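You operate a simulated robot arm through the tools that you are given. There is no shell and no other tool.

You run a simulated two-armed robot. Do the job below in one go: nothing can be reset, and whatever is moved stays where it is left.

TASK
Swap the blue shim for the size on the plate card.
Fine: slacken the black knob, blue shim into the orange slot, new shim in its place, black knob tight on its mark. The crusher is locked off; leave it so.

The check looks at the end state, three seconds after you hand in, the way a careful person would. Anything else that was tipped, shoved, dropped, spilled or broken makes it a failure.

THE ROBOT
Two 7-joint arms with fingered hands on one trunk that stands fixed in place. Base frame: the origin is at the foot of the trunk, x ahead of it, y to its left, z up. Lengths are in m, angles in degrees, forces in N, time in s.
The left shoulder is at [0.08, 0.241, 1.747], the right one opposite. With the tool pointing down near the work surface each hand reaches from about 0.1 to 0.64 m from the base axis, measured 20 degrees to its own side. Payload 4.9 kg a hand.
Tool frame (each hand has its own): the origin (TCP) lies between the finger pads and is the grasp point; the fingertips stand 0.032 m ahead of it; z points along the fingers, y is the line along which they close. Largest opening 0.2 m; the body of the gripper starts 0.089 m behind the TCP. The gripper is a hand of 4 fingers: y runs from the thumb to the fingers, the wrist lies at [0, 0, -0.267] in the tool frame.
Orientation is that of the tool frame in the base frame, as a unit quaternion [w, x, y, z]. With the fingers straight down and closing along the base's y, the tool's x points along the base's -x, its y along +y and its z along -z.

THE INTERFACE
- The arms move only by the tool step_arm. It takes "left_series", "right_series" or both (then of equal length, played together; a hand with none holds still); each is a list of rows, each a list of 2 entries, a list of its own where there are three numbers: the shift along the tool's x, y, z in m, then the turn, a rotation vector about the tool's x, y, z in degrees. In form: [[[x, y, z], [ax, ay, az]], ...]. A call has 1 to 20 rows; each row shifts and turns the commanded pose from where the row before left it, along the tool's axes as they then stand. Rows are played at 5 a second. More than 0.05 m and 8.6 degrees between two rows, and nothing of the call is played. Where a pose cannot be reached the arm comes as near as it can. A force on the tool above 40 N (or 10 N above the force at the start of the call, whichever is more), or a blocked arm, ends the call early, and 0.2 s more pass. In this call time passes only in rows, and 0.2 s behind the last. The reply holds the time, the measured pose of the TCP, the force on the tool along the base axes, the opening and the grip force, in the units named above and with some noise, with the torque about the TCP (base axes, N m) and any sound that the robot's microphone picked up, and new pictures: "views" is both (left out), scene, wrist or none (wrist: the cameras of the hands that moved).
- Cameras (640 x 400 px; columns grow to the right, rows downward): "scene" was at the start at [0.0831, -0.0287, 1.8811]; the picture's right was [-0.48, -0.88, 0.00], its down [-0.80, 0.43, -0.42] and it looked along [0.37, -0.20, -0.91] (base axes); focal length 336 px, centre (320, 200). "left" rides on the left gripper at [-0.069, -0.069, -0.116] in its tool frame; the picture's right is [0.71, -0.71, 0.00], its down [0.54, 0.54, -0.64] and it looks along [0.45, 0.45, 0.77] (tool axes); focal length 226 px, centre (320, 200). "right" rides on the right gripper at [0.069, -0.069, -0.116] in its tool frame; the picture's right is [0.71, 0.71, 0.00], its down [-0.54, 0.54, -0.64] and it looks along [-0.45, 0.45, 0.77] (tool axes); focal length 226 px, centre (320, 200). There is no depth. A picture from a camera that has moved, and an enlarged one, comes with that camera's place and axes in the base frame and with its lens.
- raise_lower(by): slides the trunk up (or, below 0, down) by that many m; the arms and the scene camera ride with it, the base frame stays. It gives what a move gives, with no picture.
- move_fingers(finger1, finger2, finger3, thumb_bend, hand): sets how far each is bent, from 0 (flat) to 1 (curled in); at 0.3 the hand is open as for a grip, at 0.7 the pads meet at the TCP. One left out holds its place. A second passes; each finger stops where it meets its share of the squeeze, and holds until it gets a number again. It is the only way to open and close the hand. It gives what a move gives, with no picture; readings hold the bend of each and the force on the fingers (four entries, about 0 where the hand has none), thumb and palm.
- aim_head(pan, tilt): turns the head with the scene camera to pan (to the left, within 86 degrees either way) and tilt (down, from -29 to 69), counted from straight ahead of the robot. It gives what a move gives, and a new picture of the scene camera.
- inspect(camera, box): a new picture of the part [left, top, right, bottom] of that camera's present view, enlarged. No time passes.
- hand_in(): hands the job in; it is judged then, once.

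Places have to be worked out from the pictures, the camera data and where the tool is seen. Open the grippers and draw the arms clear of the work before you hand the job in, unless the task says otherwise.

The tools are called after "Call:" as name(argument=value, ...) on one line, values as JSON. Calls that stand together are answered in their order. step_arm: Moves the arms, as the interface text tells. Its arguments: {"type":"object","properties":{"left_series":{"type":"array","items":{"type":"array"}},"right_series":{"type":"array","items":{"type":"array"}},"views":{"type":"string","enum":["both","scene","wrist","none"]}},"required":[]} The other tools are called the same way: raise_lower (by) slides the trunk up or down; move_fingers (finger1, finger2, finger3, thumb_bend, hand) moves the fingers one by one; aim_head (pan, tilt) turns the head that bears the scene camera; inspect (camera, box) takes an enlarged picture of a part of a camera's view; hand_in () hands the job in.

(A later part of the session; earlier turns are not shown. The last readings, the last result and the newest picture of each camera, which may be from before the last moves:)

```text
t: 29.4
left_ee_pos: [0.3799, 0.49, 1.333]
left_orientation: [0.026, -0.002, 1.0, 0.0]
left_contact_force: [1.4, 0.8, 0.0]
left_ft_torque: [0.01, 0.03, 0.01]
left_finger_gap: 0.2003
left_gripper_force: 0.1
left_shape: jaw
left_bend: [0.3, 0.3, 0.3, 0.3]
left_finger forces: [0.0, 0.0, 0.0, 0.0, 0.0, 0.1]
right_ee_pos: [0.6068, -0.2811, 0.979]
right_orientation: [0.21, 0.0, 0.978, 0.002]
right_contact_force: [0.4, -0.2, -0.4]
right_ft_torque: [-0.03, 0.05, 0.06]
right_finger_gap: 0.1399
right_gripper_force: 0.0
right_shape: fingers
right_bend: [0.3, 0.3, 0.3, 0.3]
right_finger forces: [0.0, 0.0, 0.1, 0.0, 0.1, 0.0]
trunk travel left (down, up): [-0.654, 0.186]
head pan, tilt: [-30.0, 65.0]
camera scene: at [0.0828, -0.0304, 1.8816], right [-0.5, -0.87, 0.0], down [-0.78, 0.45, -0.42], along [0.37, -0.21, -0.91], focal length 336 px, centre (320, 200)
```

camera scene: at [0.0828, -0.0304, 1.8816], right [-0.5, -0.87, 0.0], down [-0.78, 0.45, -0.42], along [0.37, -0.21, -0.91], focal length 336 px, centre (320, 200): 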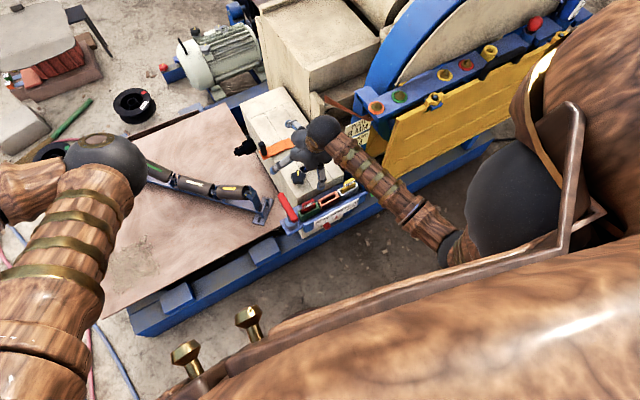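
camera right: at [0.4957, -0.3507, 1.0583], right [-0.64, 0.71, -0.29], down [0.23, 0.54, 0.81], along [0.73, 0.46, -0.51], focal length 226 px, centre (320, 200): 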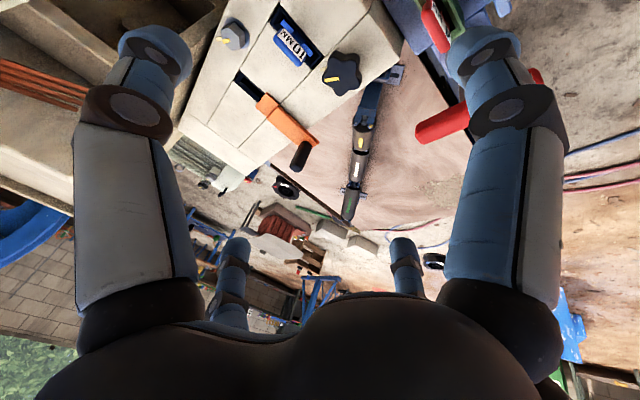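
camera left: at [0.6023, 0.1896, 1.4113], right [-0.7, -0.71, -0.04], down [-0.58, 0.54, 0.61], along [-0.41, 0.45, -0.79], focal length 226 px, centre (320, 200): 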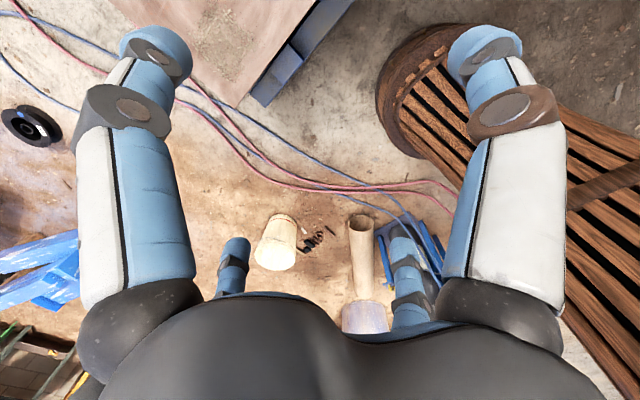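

The elbow sits out to the right, near (0.13, -0.46, 1.34). I push further out with the tilt kept and see where the limit lies, staying high above the block.

Call:
step_arm(right_series=[[[-0.0183, 0, 0.0082], [0, 0, 0]], [[-0.0183, 0, 0.0082], [0, 0, 0]], [[-0.0183, 0, 0.0082], [0, 0, 0]], [[-0.0183, 0, 0.0082], [0, 0, 0]], [[-0.0183, 0, 0.0082], [0, 0, 0]], [[-0.0183, 0, 0.0082], [0, 0, 0]]], views="scene")

```text
t: 30.8
left_ee_pos: [0.3804, 0.4894, 1.3329]
left_orientation: [0.026, -0.002, 1.0, 0.0]
left_contact_force: [0.6, 0.6, 0.7]
left_ft_torque: [-0.02, 0.03, 0.01]
left_finger_gap: 0.2001
left_gripper_force: 0.0
left_shape: jaw
left_bend: [0.3, 0.3, 0.3, 0.3]
left_finger forces: [0.0, 0.0, 0.1, 0.0, 0.1, 0.1]
right_ee_pos: [0.6775, -0.2789, 0.9795]
right_orientation: [0.21, 0.0, 0.978, 0.002]
right_contact_force: [-0.4, 0.8, -0.9]
right_ft_torque: [-0.01, 0.05, -0.02]
right_finger_gap: 0.1399
right_gripper_force: 0.1
right_shape: fingers
right_bend: [0.3, 0.3, 0.3, 0.3]
right_finger forces: [0.1, 0.0, 0.1, 0.1, 0.0, 0.1]
right hand out of reach, approached as far as the arm can: row 4, 5, 6
trunk travel left (down, up): [-0.654, 0.186]
head pan, tilt: [-30.0, 65.0]
camera scene: at [0.0828, -0.0301, 1.8816], right [-0.5, -0.87, 0.0], down [-0.79, 0.45, -0.42], along [0.37, -0.21, -0.91], focal length 336 px, centre (320, 200)
```

scene: 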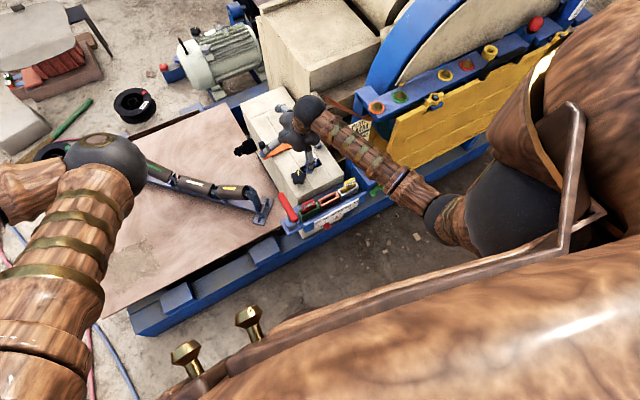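

The limit is about wrist x 0.57 whatever the tilt, so a forward tilt is what gets the fingers to the knob. I narrow the fingers to bend 0.5, then lower gradually over the knob area, keeping tilt and x.

Call:
move_fingers(hand="right", finger1=0.5, finger2=0.5, finger3=0.5, thumb_bend=0.5)

Call:
step_arm(right_series=[[[0.0082, 0, 0.0183], [0, 0, 0]], [[0.0082, 0, 0.0183], [0, 0, 0]], [[0.0082, 0, 0.0183], [0, 0, 0]], [[0.0082, 0, 0.0183], [0, 0, 0]], [[0.0082, 0, 0.0183], [0, 0, 0]], [[-0.0183, 0, 0.0082], [0, 0, 0]], [[-0.0183, 0, 0.0082], [0, 0, 0]], [[0, 0, 0], [0, 0, 0]]], views="both")

```text
t: 31.8
left_ee_pos: [0.3798, 0.4882, 1.3336]
left_orientation: [0.026, -0.002, 1.0, -0.001]
left_contact_force: [-0.6, 0.2, 0.0]
left_ft_torque: [0.0, -0.01, 0.01]
left_finger_gap: 0.1998
left_gripper_force: 0.1
left_shape: jaw
left_bend: [0.3, 0.3, 0.3, 0.3]
left_finger forces: [0.0, 0.1, 0.0, 0.0, 0.1, 0.0]
right_ee_pos: [0.6774, -0.2792, 0.9788]
right_orientation: [0.21, 0.001, 0.978, 0.001]
right_contact_force: [-0.1, 0.3, 0.0]
right_ft_torque: [-0.03, 0.01, 0.0]
right_finger_gap: 0.0696
right_gripper_force: 0.0
right_shape: fingers
right_bend: [0.5, 0.5, 0.5, 0.5]
right_finger forces: [0.0, 0.0, 0.0, 0.0, 0.0, 0.1]
trunk travel left (down, up): [-0.654, 0.186]
head pan, tilt: [-30.0, 65.0]
```

```text
t: 33.6
left_ee_pos: [0.3794, 0.4886, 1.333]
left_orientation: [0.026, -0.003, 1.0, -0.001]
left_contact_force: [0.0, -0.3, 0.2]
left_ft_torque: [0.02, -0.01, 0.0]
left_finger_gap: 0.2001
left_gripper_force: 0.0
left_shape: jaw
left_bend: [0.3, 0.3, 0.3, 0.3]
left_finger forces: [0.0, 0.1, 0.0, 0.0, 0.0, 0.0]
right_ee_pos: [0.6696, -0.2853, 0.8934]
right_orientation: [0.209, 0.001, 0.978, 0.001]
right_contact_force: [-0.4, 0.2, 0.2]
right_ft_torque: [0.02, 0.01, -0.01]
right_finger_gap: 0.0695
right_gripper_force: 0.0
right_shape: fingers
right_bend: [0.5, 0.5, 0.5, 0.5]
right_finger forces: [0.1, 0.0, 0.1, 0.0, 0.1, 0.1]
right hand out of reach, approached as far as the arm can: row 2, 4, 5, 6, 7
trunk travel left (down, up): [-0.654, 0.186]
head pan, tilt: [-30.0, 65.0]
camera scene: at [0.0828, -0.0302, 1.8816], right [-0.5, -0.87, 0.0], down [-0.79, 0.45, -0.42], along [0.37, -0.21, -0.91], focal length 336 px, centre (320, 200)
camera right: at [0.5587, -0.3537, 0.9724], right [-0.65, 0.71, -0.29], down [0.23, 0.54, 0.81], along [0.73, 0.46, -0.51], focal length 226 px, centre (320, 200)
```

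scene: 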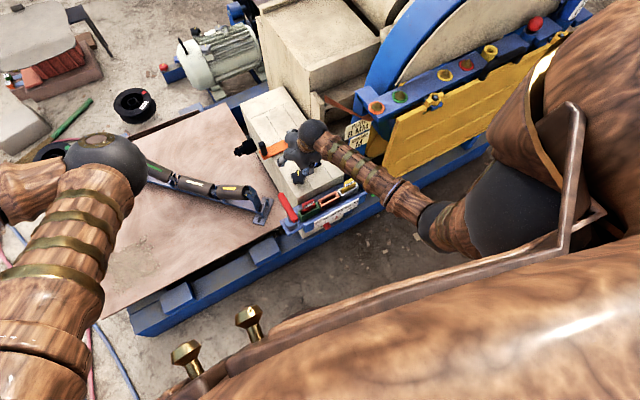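
right: 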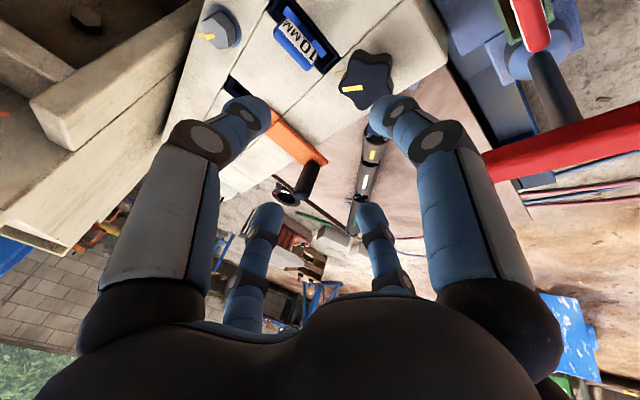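

At diff 0.61 the reach shrinks again, so reach is best with the wrist about 0.48 m below the shoulder. I'll use the trunk to descend. First I zoom in on the knob from the wrist camera to fix its place.

Call:
inspect(camera="right", box=[250, 0, 442, 120])

Call:
inspect(camera="scene", box=[250, 110, 370, 185])

```text
3.33 times, centred on (346, 60) of right
camera zoom: at [0.5587, -0.3537, 0.9724], right [-0.65, 0.71, -0.29], down [0.23, 0.54, 0.81], along [0.73, 0.46, -0.51], focal length 754 px, centre (233, 667)
```

zoom: 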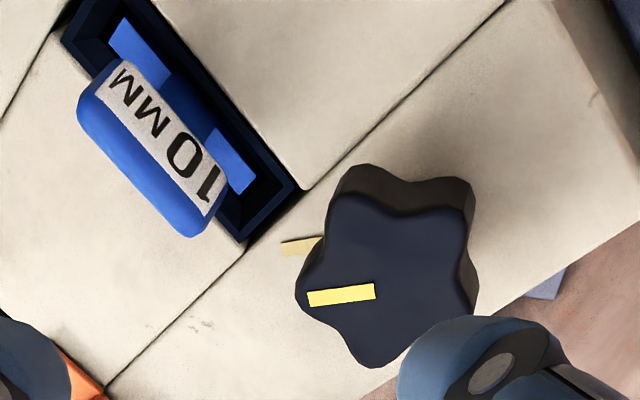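

```text
5.33 times, centred on (310, 148) of scene
camera zoom: at [0.0828, -0.0302, 1.8816], right [-0.5, -0.87, 0.0], down [-0.79, 0.45, -0.42], along [0.37, -0.21, -0.91], focal length 1794 px, centre (373, 480)
```

zoom: 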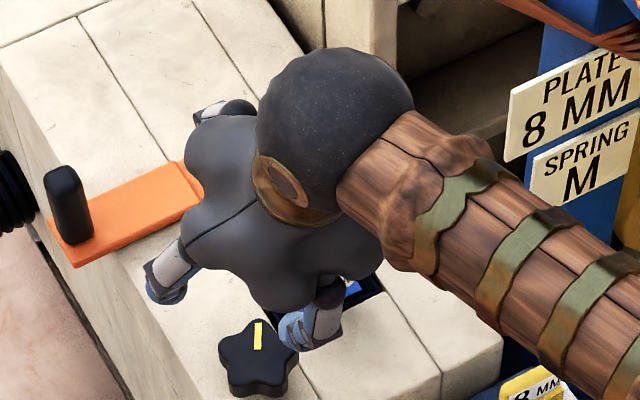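

The geometry now fits together: block top is about z 0.7025, knob axis about (0.678, -0.276) with its top at 0.730, the slot centre about (0.708, -0.352), and the blue tab spans y -0.374 to -0.327. With a tilted hand, finger1 hangs low, so I check in the air what finger1 and finger3 look like when spread flat.

Call:
move_fingers(hand="right", finger1=0.0, finger3=1.0)

Call:
inspect(camera="right", box=[0, 0, 640, 400])

Call:
inspect(camera="scene", box=[230, 90, 390, 190])

```text
t: 34.6
left_ee_pos: [0.3795, 0.4888, 1.3328]
left_orientation: [0.025, -0.001, 1.0, 0.0]
left_contact_force: [-0.5, -0.2, 0.5]
left_ft_torque: [0.01, 0.02, 0.01]
left_finger_gap: 0.2001
left_gripper_force: 0.1
left_shape: jaw
left_bend: [0.3, 0.3, 0.3, 0.3]
left_finger forces: [0.0, 0.0, 0.0, 0.1, 0.0, 0.0]
right_ee_pos: [0.67, -0.2834, 0.8944]
right_orientation: [0.208, 0.001, 0.978, 0.001]
right_contact_force: [0.6, -0.7, 0.1]
right_ft_torque: [0.05, -0.01, -0.03]
right_finger_gap: 0.1397
right_gripper_force: 0.0
right_shape: fingers
right_bend: [0.01, 0.5, 1.0, 0.5]
right_finger forces: [0.1, 0.0, 0.0, 0.0, 0.0, 0.0]
trunk travel left (down, up): [-0.654, 0.186]
head pan, tilt: [-30.0, 65.0]
```

```text
1.00 times, centred on (320, 200) of right (not enlarged: the box is as wide or as high as the picture)
camera zoom: at [0.5587, -0.3537, 0.9723], right [-0.65, 0.71, -0.29], down [0.23, 0.54, 0.81], along [0.73, 0.46, -0.51], focal length 226 px, centre (320, 200)
```

zoom: 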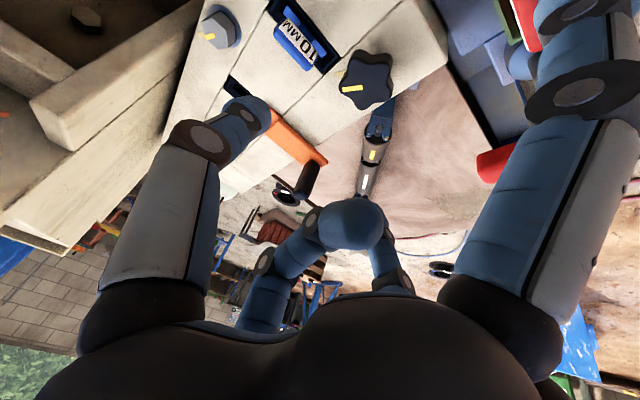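

```text
4.00 times, centred on (310, 140) of scene
camera zoom: at [0.0829, -0.0303, 1.8816], right [-0.5, -0.87, 0.0], down [-0.79, 0.45, -0.42], along [0.37, -0.21, -0.91], focal length 1346 px, centre (360, 440)
```

zoom: 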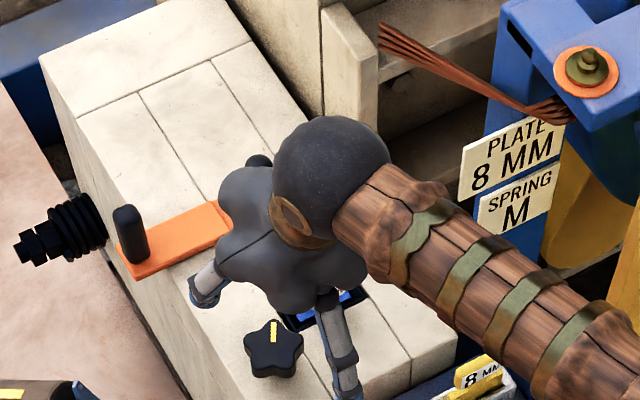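

Curled fingers would block the palm centre, and a flat finger1 hangs toward the rack, so I'll grip the knob with finger1, finger2 and the thumb and leave finger3 open. I set the fingers, raise the hand, and tilt a further 6 degrees to 30. After that the trunk comes down.

Call:
move_fingers(hand="right", finger1=0.5, finger2=0.5, finger3=0.3, thumb_bend=0.5)

Call:
step_arm(right_series=[[[-0.0082, 0, -0.0183], [0, 0, 0]], [[-0.0082, 0, -0.0183], [0, 0, 0]], [[-0.0082, 0, -0.0183], [0, 0, 0]], [[-0.0082, 0, -0.0183], [0, 0, 0]], [[-0.0062, 0, -0.0137], [0, 0, 0]], [[0, 0, 0], [0, -6, 0]], [[0, 0, 0], [0, 0, 0]]], views="none")

Call:
raise_lower(by=-0.16)

Call:
inspect(camera="right", box=[0, 0, 640, 400])

Call:
inspect(camera="scene", box=[200, 50, 440, 200])

```text
t: 35.6
left_ee_pos: [0.3798, 0.4887, 1.3334]
left_orientation: [0.025, -0.002, 1.0, 0.0]
left_contact_force: [0.5, -0.2, 0.2]
left_ft_torque: [-0.05, -0.03, 0.01]
left_finger_gap: 0.1999
left_gripper_force: 0.0
left_shape: jaw
left_bend: [0.3, 0.3, 0.3, 0.3]
left_finger forces: [0.0, 0.1, 0.0, 0.0, 0.0, 0.0]
right_ee_pos: [0.6699, -0.2843, 0.8928]
right_orientation: [0.209, 0.0, 0.978, 0.002]
right_contact_force: [-0.1, 0.7, 0.5]
right_ft_torque: [0.02, -0.02, 0.01]
right_finger_gap: 0.0696
right_gripper_force: 0.0
right_shape: fingers
right_bend: [0.5, 0.5, 0.3, 0.5]
right_finger forces: [0.0, 0.0, 0.1, 0.0, 0.0, 0.0]
trunk travel left (down, up): [-0.654, 0.186]
head pan, tilt: [-30.0, 65.0]
```

```text
t: 37.2
left_ee_pos: [0.3799, 0.4887, 1.3336]
left_orientation: [0.026, -0.002, 1.0, 0.001]
left_contact_force: [-0.3, 0.6, 0.5]
left_ft_torque: [-0.01, -0.03, 0.01]
left_finger_gap: 0.2
left_gripper_force: 0.0
left_shape: jaw
left_bend: [0.3, 0.3, 0.3, 0.3]
left_finger forces: [0.0, 0.0, 0.1, 0.0, 0.1, 0.0]
right_ee_pos: [0.6688, -0.2849, 0.9897]
right_orientation: [0.261, 0.001, 0.965, 0.002]
right_contact_force: [0.1, 0.1, 0.8]
right_ft_torque: [0.03, -0.01, 0.02]
right_finger_gap: 0.0695
right_gripper_force: 0.1
right_shape: fingers
right_bend: [0.5, 0.5, 0.3, 0.5]
right_finger forces: [0.0, 0.0, 0.0, 0.1, 0.0, 0.0]
trunk travel left (down, up): [-0.654, 0.186]
head pan, tilt: [-30.0, 65.0]
```

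```text
t: 39.0
left_ee_pos: [0.3793, 0.4889, 1.1721]
left_orientation: [0.025, -0.002, 1.0, 0.0]
left_contact_force: [0.4, -1.0, -0.4]
left_ft_torque: [-0.02, 0.01, -0.04]
left_finger_gap: 0.2
left_gripper_force: 0.1
left_shape: jaw
left_bend: [0.3, 0.3, 0.3, 0.3]
left_finger forces: [0.0, 0.1, 0.0, 0.0, 0.1, 0.0]
right_ee_pos: [0.6689, -0.2843, 0.8308]
right_orientation: [0.261, 0.0, 0.965, 0.002]
right_contact_force: [0.7, -0.5, 0.1]
right_ft_torque: [0.02, 0.02, 0.0]
right_finger_gap: 0.0693
right_gripper_force: 0.1
right_shape: fingers
right_bend: [0.5, 0.5, 0.3, 0.5]
right_finger forces: [0.1, 0.1, 0.0, 0.1, 0.0, 0.0]
trunk travel left (down, up): [-0.494, 0.346]
head pan, tilt: [-30.0, 65.0]
```

```text
1.00 times, centred on (320, 200) of right (not enlarged: the box is as wide or as high as the picture)
camera zoom: at [0.5508, -0.3543, 0.8969], right [-0.61, 0.71, -0.35], down [0.14, 0.54, 0.83], along [0.78, 0.46, -0.43], focal length 226 px, centre (320, 200)
```

zoom: 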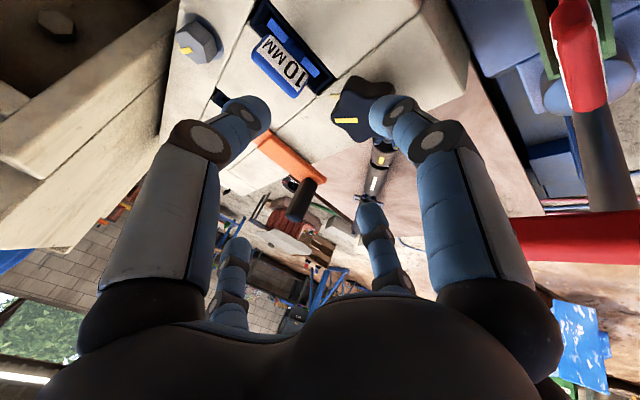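

```text
2.67 times, centred on (320, 125) of scene
camera zoom: at [0.0828, -0.0303, 1.7216], right [-0.5, -0.87, 0.0], down [-0.79, 0.45, -0.42], along [0.37, -0.21, -0.91], focal length 897 px, centre (320, 400)
```

zoom: 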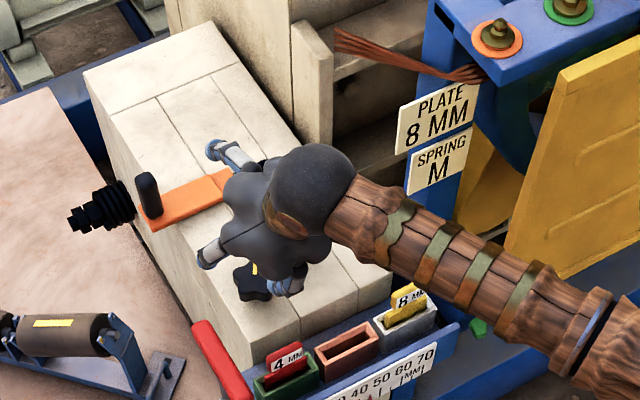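

The TCP is at (0.669, -0.284, 0.831) and clear. I zoom on the knob to fix its centre and pointer angle relative to the mark.

Call:
inspect(camera="right", box=[240, 0, 432, 150])

Call:
inspect(camera="scene", box=[270, 130, 350, 180])

```text
2.67 times, centred on (336, 75) of right
camera zoom: at [0.5508, -0.3543, 0.8969], right [-0.61, 0.71, -0.35], down [0.14, 0.54, 0.83], along [0.78, 0.46, -0.43], focal length 603 px, centre (277, 533)
```

zoom: 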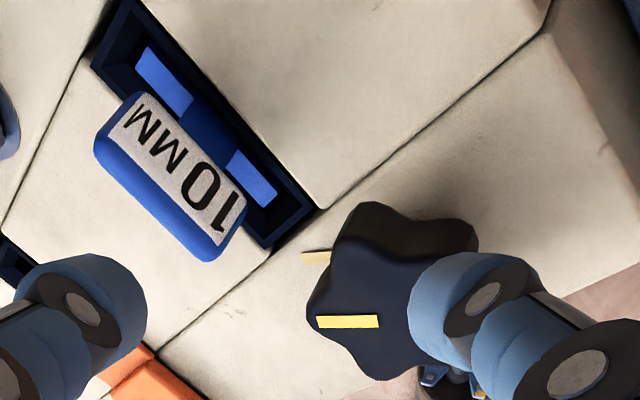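

```text
8.00 times, centred on (310, 155) of scene
camera zoom: at [0.0828, -0.0303, 1.7216], right [-0.5, -0.87, 0.0], down [-0.79, 0.45, -0.42], along [0.37, -0.21, -0.91], focal length 2692 px, centre (400, 560)
```

zoom: 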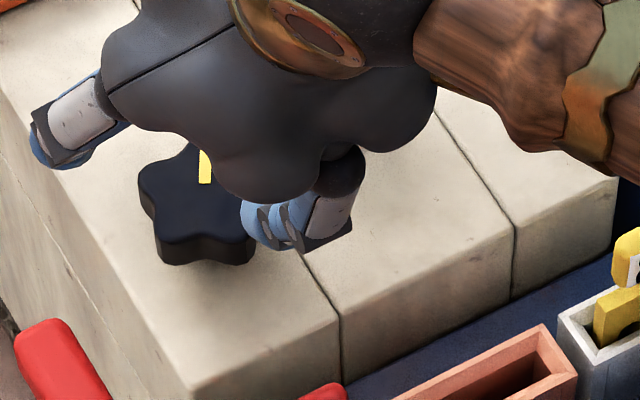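

The wrist views agree best with the knob top at z 0.740, the block top at 0.707 and the knob axis near (0.670, -0.276). Pointer and mark both lie about 30 degrees clockwise from +x, so the knob is tight now. I ease the tilt to 26 degrees, yaw 12 degrees clockwise so finger2 faces a valley between lobes, and centre over the knob.

Call:
step_arm(right_series=[[[0, 0.008, 0], [0, 4.3, 0]], [[0, 0, 0], [2.63, 0, 5.39]], [[0, 0, 0], [2.63, 0, 5.39]], [[0, 0, 0], [0, 0, 0]], [[0, 0, 0], [0, 0, 0]]], views="wrist")

Call:
inspect(camera="right", box=[240, 0, 432, 150])

```text
t: 40.2
left_ee_pos: [0.379, 0.4883, 1.1733]
left_orientation: [0.026, -0.003, 1.0, -0.001]
left_contact_force: [-0.2, -0.1, -0.3]
left_ft_torque: [-0.03, 0.0, -0.02]
left_finger_gap: 0.2002
left_gripper_force: 0.1
left_shape: jaw
left_bend: [0.3, 0.3, 0.3, 0.3]
left_finger forces: [0.0, 0.0, 0.1, 0.0, 0.0, 0.1]
right_ee_pos: [0.6684, -0.277, 0.8293]
right_orientation: [0.223, 0.103, 0.969, -0.024]
right_contact_force: [0.4, -0.1, -0.5]
right_ft_torque: [0.01, 0.0, 0.01]
right_finger_gap: 0.0694
right_gripper_force: 0.0
right_shape: fingers
right_bend: [0.5, 0.5, 0.3, 0.5]
right_finger forces: [0.0, 0.0, 0.0, 0.0, 0.1, 0.0]
trunk travel left (down, up): [-0.494, 0.346]
head pan, tilt: [-30.0, 65.0]
camera right: at [0.5437, -0.3214, 0.9053], right [-0.47, 0.82, -0.31], down [0.32, 0.48, 0.82], along [0.82, 0.29, -0.49], focal length 226 px, centre (320, 200)
```

right: 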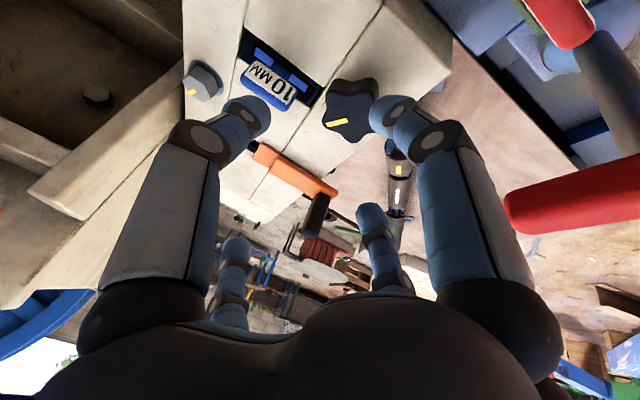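

```text
2.67 times, centred on (336, 75) of right
camera zoom: at [0.5437, -0.3214, 0.9053], right [-0.47, 0.82, -0.31], down [0.32, 0.48, 0.82], along [0.82, 0.29, -0.49], focal length 603 px, centre (277, 533)
```

zoom: 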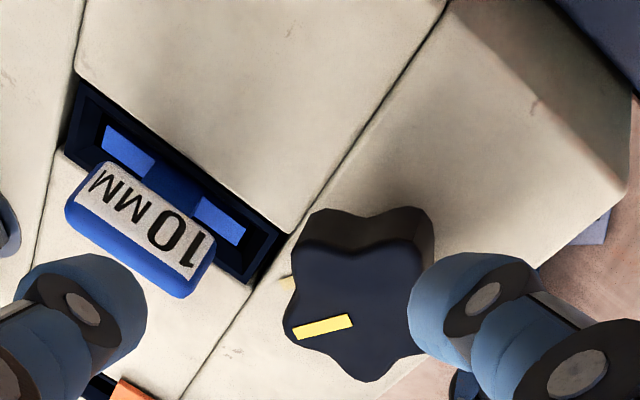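

Star-knob centre comes out at (0.671, -0.277) with lobe radius about 0.029, and the TCP is within 3 mm of that. I nudge forward 3 mm and lower the trunk by 0.06 so the open fingers straddle the knob.

Call:
step_arm(right_series=[[[-0.0024, 0.0005, 0.0011], [0, 0, 0]], [[0, 0, 0], [0, 0, 0]]], views="none")

Call:
raise_lower(by=-0.06)

Call:
inspect(camera="right", box=[220, 20, 460, 220])

Call:
inspect(camera="scene", box=[250, 110, 360, 180])

```text
t: 40.8
left_ee_pos: [0.3798, 0.4893, 1.1715]
left_orientation: [0.026, -0.001, 1.0, 0.0]
left_contact_force: [-0.1, -1.1, 0.2]
left_ft_torque: [-0.01, 0.02, -0.02]
left_finger_gap: 0.2001
left_gripper_force: 0.0
left_shape: jaw
left_bend: [0.3, 0.3, 0.3, 0.3]
left_finger forces: [0.0, 0.0, 0.0, 0.1, 0.0, 0.0]
right_ee_pos: [0.6717, -0.2767, 0.829]
right_orientation: [0.222, 0.103, 0.969, -0.022]
right_contact_force: [1.0, -1.0, 0.1]
right_ft_torque: [0.03, 0.01, -0.02]
right_finger_gap: 0.0694
right_gripper_force: 0.0
right_shape: fingers
right_bend: [0.5, 0.5, 0.3, 0.5]
right_finger forces: [0.0, 0.1, 0.1, 0.0, 0.0, 0.0]
trunk travel left (down, up): [-0.494, 0.346]
head pan, tilt: [-30.0, 65.0]
```

```text
t: 41.8
left_ee_pos: [0.3796, 0.489, 1.1115]
left_orientation: [0.027, -0.001, 1.0, 0.0]
left_contact_force: [0.6, 0.2, 0.5]
left_ft_torque: [0.0, 0.0, 0.01]
left_finger_gap: 0.1998
left_gripper_force: 0.1
left_shape: jaw
left_bend: [0.3, 0.3, 0.3, 0.3]
left_finger forces: [0.0, 0.1, 0.0, 0.0, 0.1, 0.0]
right_ee_pos: [0.6699, -0.2773, 0.7696]
right_orientation: [0.223, 0.102, 0.969, -0.023]
right_contact_force: [0.0, 0.2, -0.1]
right_ft_torque: [0.0, 0.03, -0.01]
right_finger_gap: 0.0696
right_gripper_force: 0.0
right_shape: fingers
right_bend: [0.5, 0.5, 0.3, 0.5]
right_finger forces: [0.0, 0.0, 0.1, 0.0, 0.1, 0.1]
trunk travel left (down, up): [-0.434, 0.406]
head pan, tilt: [-30.0, 65.0]
```

```text
2.00 times, centred on (340, 120) of right
camera zoom: at [0.5461, -0.3209, 0.8452], right [-0.48, 0.82, -0.31], down [0.31, 0.49, 0.82], along [0.82, 0.29, -0.49], focal length 452 px, centre (280, 360)
```

zoom: 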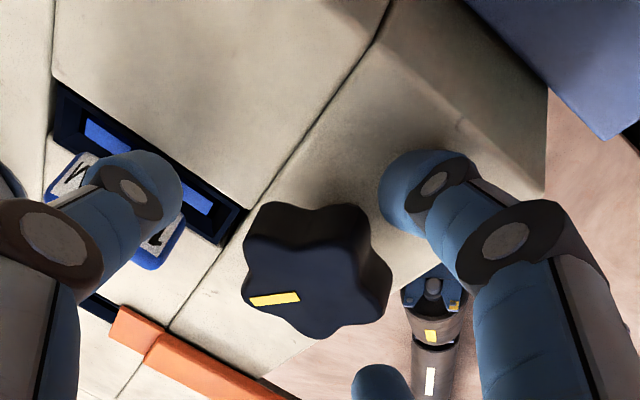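

```text
5.71 times, centred on (305, 145) of scene
camera zoom: at [0.0826, -0.0302, 1.6617], right [-0.5, -0.87, 0.0], down [-0.78, 0.45, -0.42], along [0.37, -0.21, -0.91], focal length 1923 px, centre (406, 514)
```

zoom: 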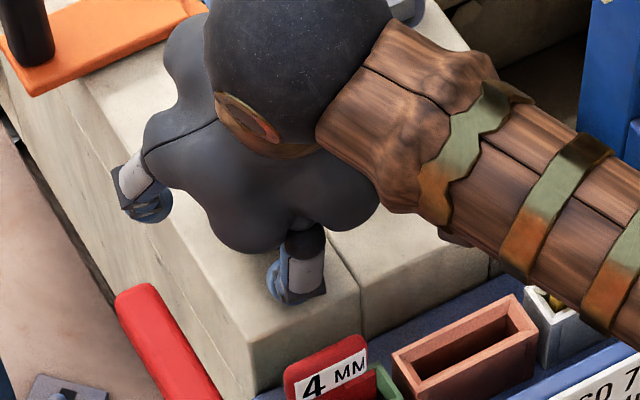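

The fingers straddle the knob with clear gaps on all sides and no force reads. I lower another 12 mm, then close the thumb, finger2 and finger1 on the knob.

Call:
raise_lower(by=-0.012)

Call:
move_fingers(hand="right", finger2=0.68, thumb_bend=0.68)

Call:
inspect(camera="right", box=[220, 20, 460, 220])

```text
t: 42.4
left_ee_pos: [0.3778, 0.4882, 1.1014]
left_orientation: [0.026, -0.001, 1.0, -0.001]
left_contact_force: [0.9, 0.2, 0.1]
left_ft_torque: [-0.01, 0.0, 0.01]
left_finger_gap: 0.1999
left_gripper_force: 0.1
left_shape: jaw
left_bend: [0.3, 0.3, 0.3, 0.3]
left_finger forces: [0.0, 0.1, 0.1, 0.1, 0.1, 0.0]
right_ee_pos: [0.6705, -0.2749, 0.7603]
right_orientation: [0.224, 0.103, 0.969, -0.022]
right_contact_force: [-8.3, 2.2, 22.0]
right_ft_torque: [0.2, 1.1, 0.0]
right_finger_gap: 0.0621
right_gripper_force: 11.1
right_shape: fingers
right_bend: [0.52, 0.5, 0.3, 0.5]
right_finger forces: [22.4, 0.0, 0.0, 0.0, 0.0, 0.0]
trunk travel left (down, up): [-0.422, 0.418]
head pan, tilt: [-30.0, 65.0]
```

```text
t: 43.4
left_ee_pos: [0.3763, 0.4897, 1.1028]
left_orientation: [0.027, -0.002, 1.0, -0.001]
left_contact_force: [-1.2, -0.1, 0.4]
left_ft_torque: [0.03, -0.04, 0.03]
left_finger_gap: 0.1999
left_gripper_force: 0.1
left_shape: jaw
left_bend: [0.3, 0.3, 0.3, 0.3]
left_finger forces: [0.1, 0.1, 0.0, 0.1, 0.1, 0.1]
right_ee_pos: [0.6708, -0.2764, 0.7596]
right_orientation: [0.224, 0.102, 0.969, -0.023]
right_contact_force: [-9.1, -3.8, 24.0]
right_ft_torque: [0.06, 1.07, -0.09]
right_finger_gap: 0.0432
right_gripper_force: 21.3
right_shape: fingers
right_bend: [0.52, 0.6, 0.3, 0.63]
right_finger forces: [21.4, 7.9, 0.0, 0.0, 13.6, 0.1]
trunk travel left (down, up): [-0.422, 0.418]
head pan, tilt: [-30.0, 65.0]
```

```text
2.00 times, centred on (340, 120) of right
camera zoom: at [0.5445, -0.321, 0.8348], right [-0.47, 0.82, -0.31], down [0.31, 0.49, 0.82], along [0.82, 0.29, -0.49], focal length 452 px, centre (280, 360)
```

zoom: 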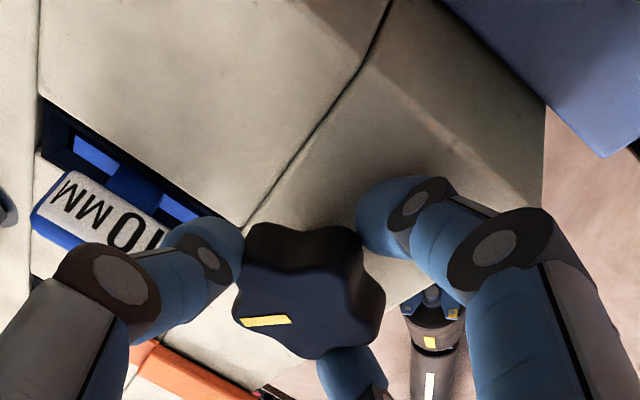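

Finger1 pressed on the block with 22 N, while the thumb and finger2 have met the knob. I bend finger1 in against the knob, which also lifts its tip off the block.

Call:
move_fingers(hand="right", finger1=0.68)

Call:
inspect(camera="right", box=[220, 20, 460, 220])

```text
t: 44.4
left_ee_pos: [0.3767, 0.4892, 1.1003]
left_orientation: [0.027, -0.001, 1.0, 0.0]
left_contact_force: [-0.3, 0.0, -0.1]
left_ft_torque: [0.03, 0.01, 0.0]
left_finger_gap: 0.2001
left_gripper_force: 0.1
left_shape: jaw
left_bend: [0.3, 0.3, 0.3, 0.3]
left_finger forces: [0.1, 0.0, 0.0, 0.1, 0.0, 0.1]
right_ee_pos: [0.669, -0.2766, 0.7604]
right_orientation: [0.224, 0.102, 0.969, -0.023]
right_contact_force: [-14.8, -4.2, 21.3]
right_ft_torque: [-0.12, 1.12, -0.01]
right_finger_gap: 0.0411
right_gripper_force: 25.4
right_shape: fingers
right_bend: [0.55, 0.6, 0.3, 0.63]
right_finger forces: [28.3, 7.2, 0.0, 0.0, 15.7, 0.0]
trunk travel left (down, up): [-0.422, 0.418]
head pan, tilt: [-30.0, 65.0]
```

```text
2.00 times, centred on (340, 120) of right
camera zoom: at [0.5441, -0.3208, 0.8346], right [-0.47, 0.82, -0.31], down [0.31, 0.49, 0.82], along [0.82, 0.29, -0.49], focal length 452 px, centre (280, 360)
```

zoom: 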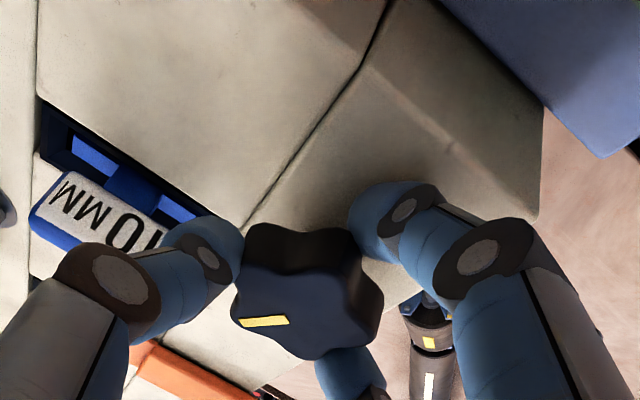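

All three fingers are on the knob, but the block still pushes up with 21 N. I lift the hand 5 mm with the arm to take that off.

Call:
step_arm(right_series=[[[-0.0022, 0, -0.0045], [0, 0, 0]], [[0, 0, 0], [0, 0, 0]]], views="wrist")

```text
t: 45.0
left_ee_pos: [0.379, 0.4903, 1.0999]
left_orientation: [0.026, -0.002, 1.0, 0.0]
left_contact_force: [-0.3, -0.5, -0.1]
left_ft_torque: [0.05, 0.0, 0.0]
left_finger_gap: 0.2
left_gripper_force: 0.1
left_shape: jaw
left_bend: [0.3, 0.3, 0.3, 0.3]
left_finger forces: [0.0, 0.1, 0.0, 0.1, 0.1, 0.0]
right_ee_pos: [0.6712, -0.2771, 0.7606]
right_orientation: [0.221, 0.103, 0.969, -0.023]
right_contact_force: [-10.4, -3.4, -6.8]
right_ft_torque: [0.04, 0.48, -0.06]
right_finger_gap: 0.0425
right_gripper_force: 14.4
right_shape: fingers
right_bend: [0.55, 0.6, 0.3, 0.63]
right_finger forces: [11.3, 6.5, 0.0, 0.0, 11.2, 0.1]
trunk travel left (down, up): [-0.422, 0.418]
head pan, tilt: [-30.0, 65.0]
camera right: at [0.5457, -0.321, 0.8368], right [-0.48, 0.82, -0.31], down [0.32, 0.48, 0.82], along [0.82, 0.29, -0.49], focal length 226 px, centre (320, 200)
```

right: 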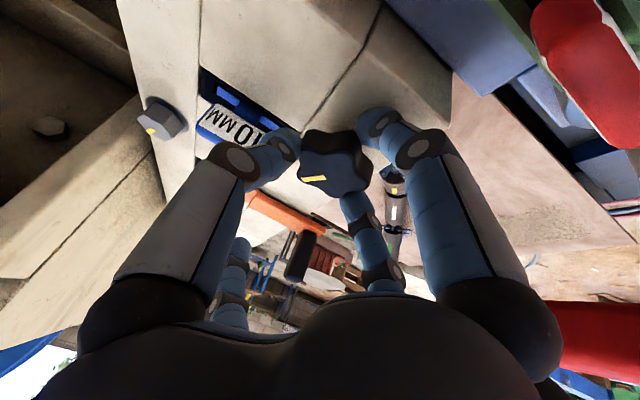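

The contact is light now, with grip forces of about 11, 7 and 11 N. I turn the hand 20 degrees counter-clockwise about the vertical knob axis to start slackening.

Call:
step_arm(right_series=[[[0, 0, 0], [-2.19, 0, -4.5]], [[0, 0, 0], [-2.19, 0, -4.5]], [[0, 0, 0], [-2.19, 0, -4.5]], [[0, 0, 0], [-2.19, 0, -4.5]]], views="wrist")

```text
t: 46.0
left_ee_pos: [0.3803, 0.4878, 1.1005]
left_orientation: [0.025, -0.001, 1.0, 0.0]
left_contact_force: [-0.7, -0.1, -0.5]
left_ft_torque: [-0.03, 0.01, 0.02]
left_finger_gap: 0.2003
left_gripper_force: 0.2
left_shape: jaw
left_bend: [0.3, 0.3, 0.3, 0.3]
left_finger forces: [0.0, 0.0, 0.1, 0.1, 0.0, 0.0]
right_ee_pos: [0.6713, -0.2788, 0.7613]
right_orientation: [0.223, -0.067, 0.972, 0.017]
right_contact_force: [-6.5, -8.1, -9.9]
right_ft_torque: [-0.2, 0.35, -0.09]
right_finger_gap: 0.0427
right_gripper_force: 13.5
right_shape: fingers
right_bend: [0.55, 0.6, 0.3, 0.63]
right_finger forces: [8.6, 5.9, 0.1, 0.1, 12.1, 0.1]
trunk travel left (down, up): [-0.422, 0.418]
head pan, tilt: [-30.0, 65.0]
camera right: at [0.5692, -0.3621, 0.8372], right [-0.73, 0.61, -0.31], down [0.13, 0.56, 0.82], along [0.67, 0.56, -0.49], focal length 226 px, centre (320, 200)
```

right: 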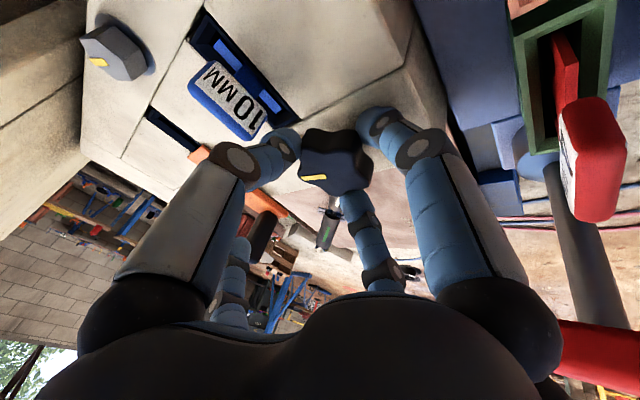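

The knob turns with the hand at low torque; the strip stays put between the fingers. I turn another 30 degrees counter-clockwise.

Call:
step_arm(right_series=[[[0, 0, 0], [-2.19, 0, -4.5]], [[0, 0, 0], [-2.19, 0, -4.5]], [[0, 0, 0], [-2.19, 0, -4.5]], [[0, 0, 0], [-2.19, 0, -4.5]], [[0, 0, 0], [-2.19, 0, -4.5]], [[0, 0, 0], [-2.19, 0, -4.5]]], views="both")

```text
t: 47.4
left_ee_pos: [0.3801, 0.4876, 1.1006]
left_orientation: [0.025, -0.001, 1.0, 0.0]
left_contact_force: [-0.2, 0.0, 0.2]
left_ft_torque: [0.03, -0.02, 0.01]
left_finger_gap: 0.1999
left_gripper_force: 0.0
left_shape: jaw
left_bend: [0.3, 0.3, 0.3, 0.3]
left_finger forces: [0.1, 0.0, 0.0, 0.0, 0.1, 0.0]
right_ee_pos: [0.6724, -0.2777, 0.7622]
right_orientation: [0.212, -0.317, 0.921, 0.075]
right_contact_force: [2.7, -13.0, -8.5]
right_ft_torque: [-0.5, 0.04, -0.02]
right_finger_gap: 0.0429
right_gripper_force: 14.9
right_shape: fingers
right_bend: [0.55, 0.61, 0.3, 0.63]
right_finger forces: [9.1, 5.1, 0.0, 0.0, 14.8, 0.0]
trunk travel left (down, up): [-0.422, 0.418]
head pan, tilt: [-30.0, 65.0]
camera scene: at [0.0839, -0.0322, 1.6495], right [-0.5, -0.87, 0.0], down [-0.79, 0.45, -0.42], along [0.37, -0.21, -0.91], focal length 336 px, centre (320, 200)
camera right: at [0.6258, -0.402, 0.8373], right [-0.94, 0.17, -0.31], down [-0.17, 0.55, 0.82], along [0.3, 0.82, -0.49], focal length 226 px, centre (320, 200)
```

scene: 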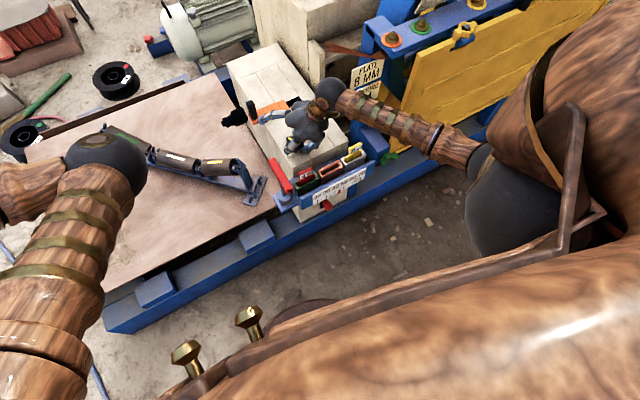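
right: 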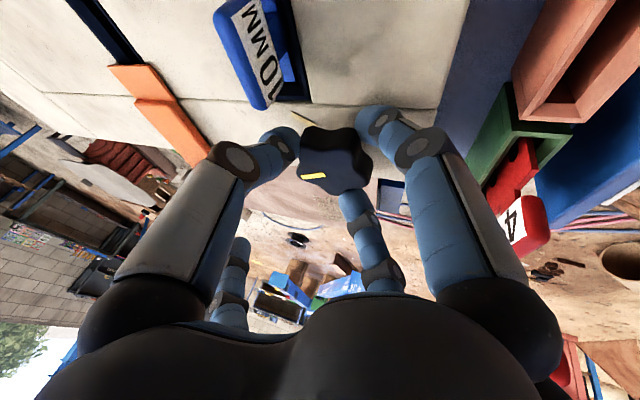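

The knob has turned about 50 degrees and turns freely; the mark on the block shows past it. I'm near the wrist's reach, so I release, lift 1 cm, swing back 72 degrees (one lobe) and grip again.

Call:
move_fingers(hand="right", finger2=0.5, thumb_bend=0.5)

Call:
step_arm(right_series=[[[-0.0044, 0, -0.009], [0, 0, 0]], [[-0.0022, 0, -0.0045], [0, 0, 0]], [[0, 0, 0], [0, 0, 0]]], views="none")

Call:
move_fingers(hand="right", finger1=0.5)

Call:
inspect(camera="right", box=[220, 20, 460, 220])

```text
t: 48.4
left_ee_pos: [0.3794, 0.488, 1.1004]
left_orientation: [0.026, -0.001, 1.0, 0.0]
left_contact_force: [-0.8, 0.4, 0.3]
left_ft_torque: [-0.04, 0.0, -0.02]
left_finger_gap: 0.1999
left_gripper_force: 0.1
left_shape: jaw
left_bend: [0.3, 0.3, 0.3, 0.3]
left_finger forces: [0.0, 0.1, 0.0, 0.1, 0.0, 0.0]
right_ee_pos: [0.6718, -0.2758, 0.7619]
right_orientation: [0.213, -0.318, 0.921, 0.075]
right_contact_force: [-5.7, -2.2, -1.7]
right_ft_torque: [-0.21, 0.12, 0.02]
right_finger_gap: 0.0618
right_gripper_force: 4.6
right_shape: fingers
right_bend: [0.54, 0.5, 0.3, 0.5]
right_finger forces: [7.5, 0.0, 0.0, 0.1, 2.1, 0.1]
trunk travel left (down, up): [-0.422, 0.418]
head pan, tilt: [-30.0, 65.0]
```

```text
t: 49.2
left_ee_pos: [0.3797, 0.489, 1.102]
left_orientation: [0.026, -0.002, 1.0, 0.0]
left_contact_force: [-0.6, -0.3, -0.4]
left_ft_torque: [-0.01, 0.01, 0.02]
left_finger_gap: 0.2
left_gripper_force: 0.1
left_shape: jaw
left_bend: [0.3, 0.3, 0.3, 0.3]
left_finger forces: [0.1, 0.0, 0.1, 0.0, 0.0, 0.1]
right_ee_pos: [0.6707, -0.2774, 0.7789]
right_orientation: [0.212, -0.316, 0.922, 0.074]
right_contact_force: [-5.8, -3.4, -2.2]
right_ft_torque: [-0.11, 0.25, -0.01]
right_finger_gap: 0.0635
right_gripper_force: 3.1
right_shape: fingers
right_bend: [0.55, 0.5, 0.3, 0.5]
right_finger forces: [6.4, 0.0, 0.0, 0.1, 0.0, 0.1]
trunk travel left (down, up): [-0.422, 0.418]
head pan, tilt: [-30.0, 65.0]
```

```text
t: 50.2
left_ee_pos: [0.3786, 0.4905, 1.1005]
left_orientation: [0.025, -0.002, 1.0, 0.0]
left_contact_force: [0.0, -0.5, 0.8]
left_ft_torque: [0.0, 0.01, -0.01]
left_finger_gap: 0.1999
left_gripper_force: 0.1
left_shape: jaw
left_bend: [0.3, 0.3, 0.3, 0.3]
left_finger forces: [0.0, 0.0, 0.1, 0.0, 0.0, 0.0]
right_ee_pos: [0.6709, -0.2776, 0.7774]
right_orientation: [0.212, -0.318, 0.921, 0.075]
right_contact_force: [-0.4, -0.5, -0.6]
right_ft_torque: [0.01, 0.02, 0.02]
right_finger_gap: 0.0692
right_gripper_force: 0.0
right_shape: fingers
right_bend: [0.5, 0.5, 0.3, 0.5]
right_finger forces: [0.1, 0.0, 0.0, 0.1, 0.0, 0.0]
trunk travel left (down, up): [-0.422, 0.418]
head pan, tilt: [-30.0, 65.0]
```

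```text
2.00 times, centred on (340, 120) of right
camera zoom: at [0.625, -0.4015, 0.853], right [-0.94, 0.17, -0.31], down [-0.17, 0.55, 0.82], along [0.31, 0.82, -0.49], focal length 452 px, centre (280, 360)
```

zoom: 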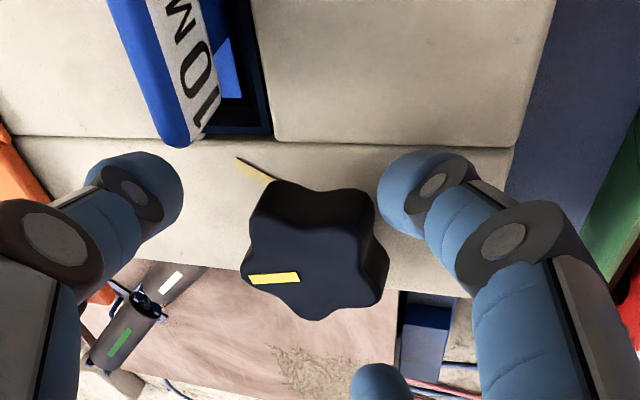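

The hand is free of the knob and sits just above it. I swing back 60 degrees clockwise with the fingers open around the knob, stopping short of the red lever.

Call:
step_arm(right_series=[[[0, 0, 0], [3.28, 0, 6.74]], [[0, 0, 0], [3.28, 0, 6.74]], [[0, 0, 0], [3.28, 0, 6.74]], [[0, 0, 0], [3.28, 0, 6.74]], [[0, 0, 0], [3.28, 0, 6.74]], [[0, 0, 0], [3.28, 0, 6.74]], [[0, 0, 0], [3.28, 0, 6.74]], [[0, 0, 0], [3.28, 0, 6.74]], [[0, 0, 0], [0, 0, 0]]], views="both")

```text
t: 51.0
left_ee_pos: [0.3818, 0.4885, 1.0996]
left_orientation: [0.026, 0.0, 1.0, 0.0]
left_contact_force: [0.3, -0.4, 0.3]
left_ft_torque: [0.03, 0.0, -0.01]
left_finger_gap: 0.2001
left_gripper_force: 0.0
left_shape: jaw
left_bend: [0.3, 0.3, 0.3, 0.3]
left_finger forces: [0.0, 0.1, 0.1, 0.0, 0.1, 0.1]
right_ee_pos: [0.6757, -0.2781, 0.7809]
right_orientation: [0.228, -0.151, 0.961, 0.036]
right_contact_force: [0.0, 0.5, 0.6]
right_ft_torque: [-0.06, -0.07, 0.06]
right_finger_gap: 0.0696
right_gripper_force: 1.0
right_shape: fingers
right_bend: [0.5, 0.5, 0.3, 0.5]
right_finger forces: [0.1, 0.0, 0.1, 0.1, 1.8, 0.0]
trunk travel left (down, up): [-0.422, 0.418]
head pan, tilt: [-30.0, 65.0]
stopped in row 3 (right hand): the force on the tool passed its limit at 47 N (the readings are from after the stop); the commanded pose is now the measured one
camera scene: at [0.0846, -0.0294, 1.6496], right [-0.5, -0.87, 0.0], down [-0.79, 0.45, -0.42], along [0.36, -0.21, -0.91], focal length 336 px, centre (320, 200)
camera right: at [0.5871, -0.3779, 0.8552], right [-0.82, 0.48, -0.32], down [0.02, 0.58, 0.82], along [0.57, 0.66, -0.48], focal length 226 px, centre (320, 200)
```

scene: 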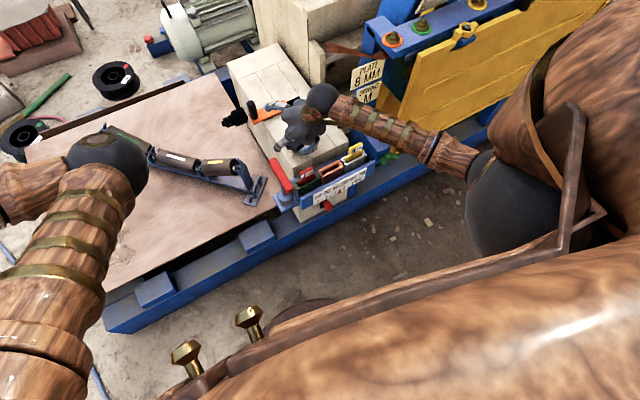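
right: 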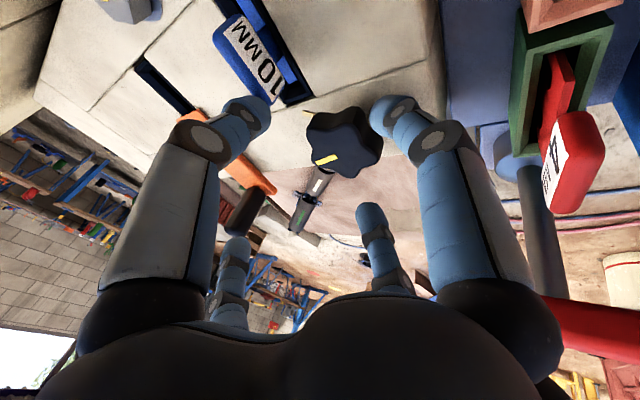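

The move stopped at 47 N with the thumb right beside the blue tab. I check the tab and knob closely before moving further.

Call:
inspect(camera="right", box=[190, 0, 430, 200])

Call:
inspect(camera="scene", box=[250, 80, 380, 170])

```text
2.00 times, centred on (310, 100) of right
camera zoom: at [0.5871, -0.3779, 0.8552], right [-0.82, 0.48, -0.32], down [0.02, 0.58, 0.82], along [0.57, 0.66, -0.48], focal length 452 px, centre (340, 400)
```

zoom: 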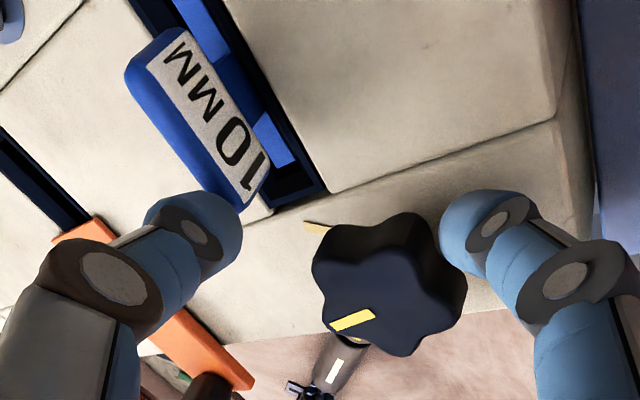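

```text
4.44 times, centred on (315, 125) of scene
camera zoom: at [0.0846, -0.0294, 1.6496], right [-0.5, -0.87, 0.0], down [-0.79, 0.45, -0.42], along [0.36, -0.21, -0.91], focal length 1495 px, centre (342, 533)
```

zoom: 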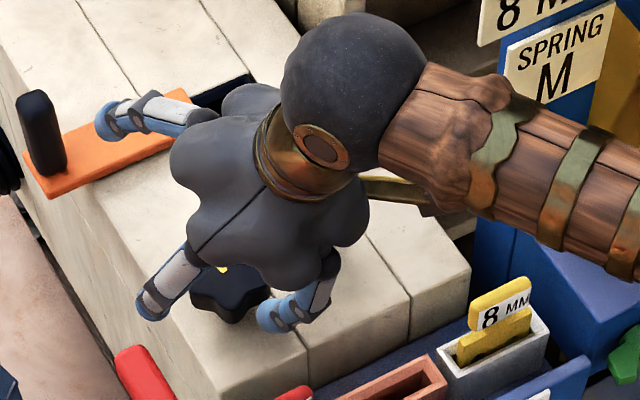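

The shim still sits in its slot; the thumb tip only ran against the tab's end. I lift 24 mm straight up so the thumb clears the tab, then finish the swing back and re-centre on the knob axis.

Call:
step_arm(right_series=[[[-0.0054, 0, -0.0107], [0, 0, 0]], [[-0.0054, 0, -0.0107], [0, 0, 0]], [[0, 0, 0], [3.28, 0, 6.74]], [[0, 0, 0], [3.28, 0, 6.74]], [[0, 0, 0], [3.28, 0, 6.74]], [[0, 0, 0], [3.28, 0, 6.74]], [[0, 0, 0], [3.28, 0, 6.74]], [[0, 0, 0], [0, 0, 0]]], views="wrist")

Call:
inspect(camera="right", box=[220, 20, 460, 220])

```text
t: 52.8
left_ee_pos: [0.381, 0.4871, 1.1003]
left_orientation: [0.026, -0.001, 1.0, 0.0]
left_contact_force: [-0.3, -0.8, 0.0]
left_ft_torque: [-0.01, 0.03, 0.0]
left_finger_gap: 0.2
left_gripper_force: 0.1
left_shape: jaw
left_bend: [0.3, 0.3, 0.3, 0.3]
left_finger forces: [0.1, 0.1, 0.1, 0.0, 0.1, 0.0]
right_ee_pos: [0.6626, -0.2812, 0.7958]
right_orientation: [0.228, 0.135, 0.964, -0.028]
right_contact_force: [-0.1, -0.2, -0.2]
right_ft_torque: [0.0, 0.0, 0.02]
right_finger_gap: 0.0695
right_gripper_force: 0.0
right_shape: fingers
right_bend: [0.5, 0.5, 0.3, 0.5]
right_finger forces: [0.1, 0.0, 0.0, 0.0, 0.0, 0.0]
right hand out of reach, approached as far as the arm can: row 7
trunk travel left (down, up): [-0.422, 0.418]
head pan, tilt: [-30.0, 65.0]
camera right: at [0.5349, -0.3178, 0.8698], right [-0.42, 0.85, -0.31], down [0.33, 0.46, 0.82], along [0.85, 0.24, -0.48], focal length 226 px, centre (320, 200)
```

right: 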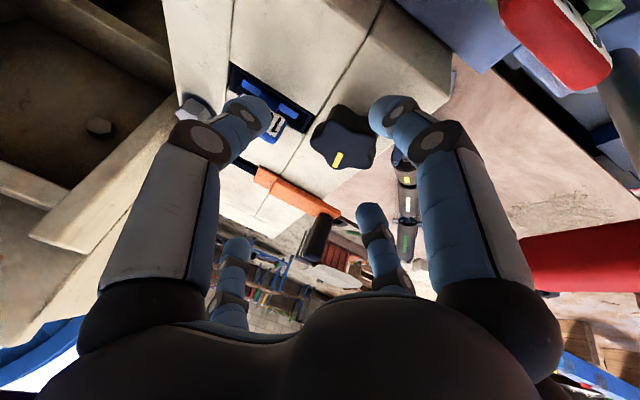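

```text
2.00 times, centred on (340, 120) of right
camera zoom: at [0.5349, -0.3178, 0.8698], right [-0.42, 0.85, -0.31], down [0.33, 0.46, 0.82], along [0.85, 0.24, -0.48], focal length 452 px, centre (280, 360)
```

zoom: 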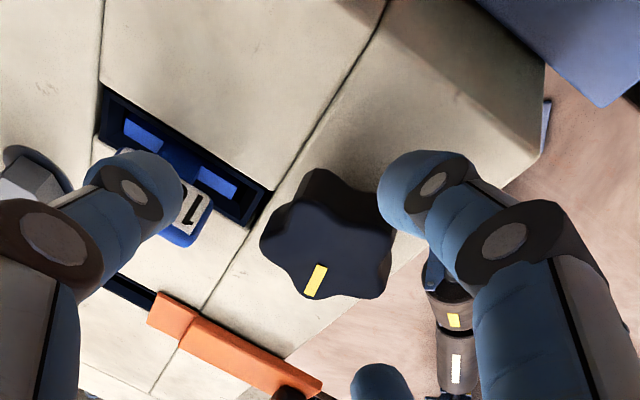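

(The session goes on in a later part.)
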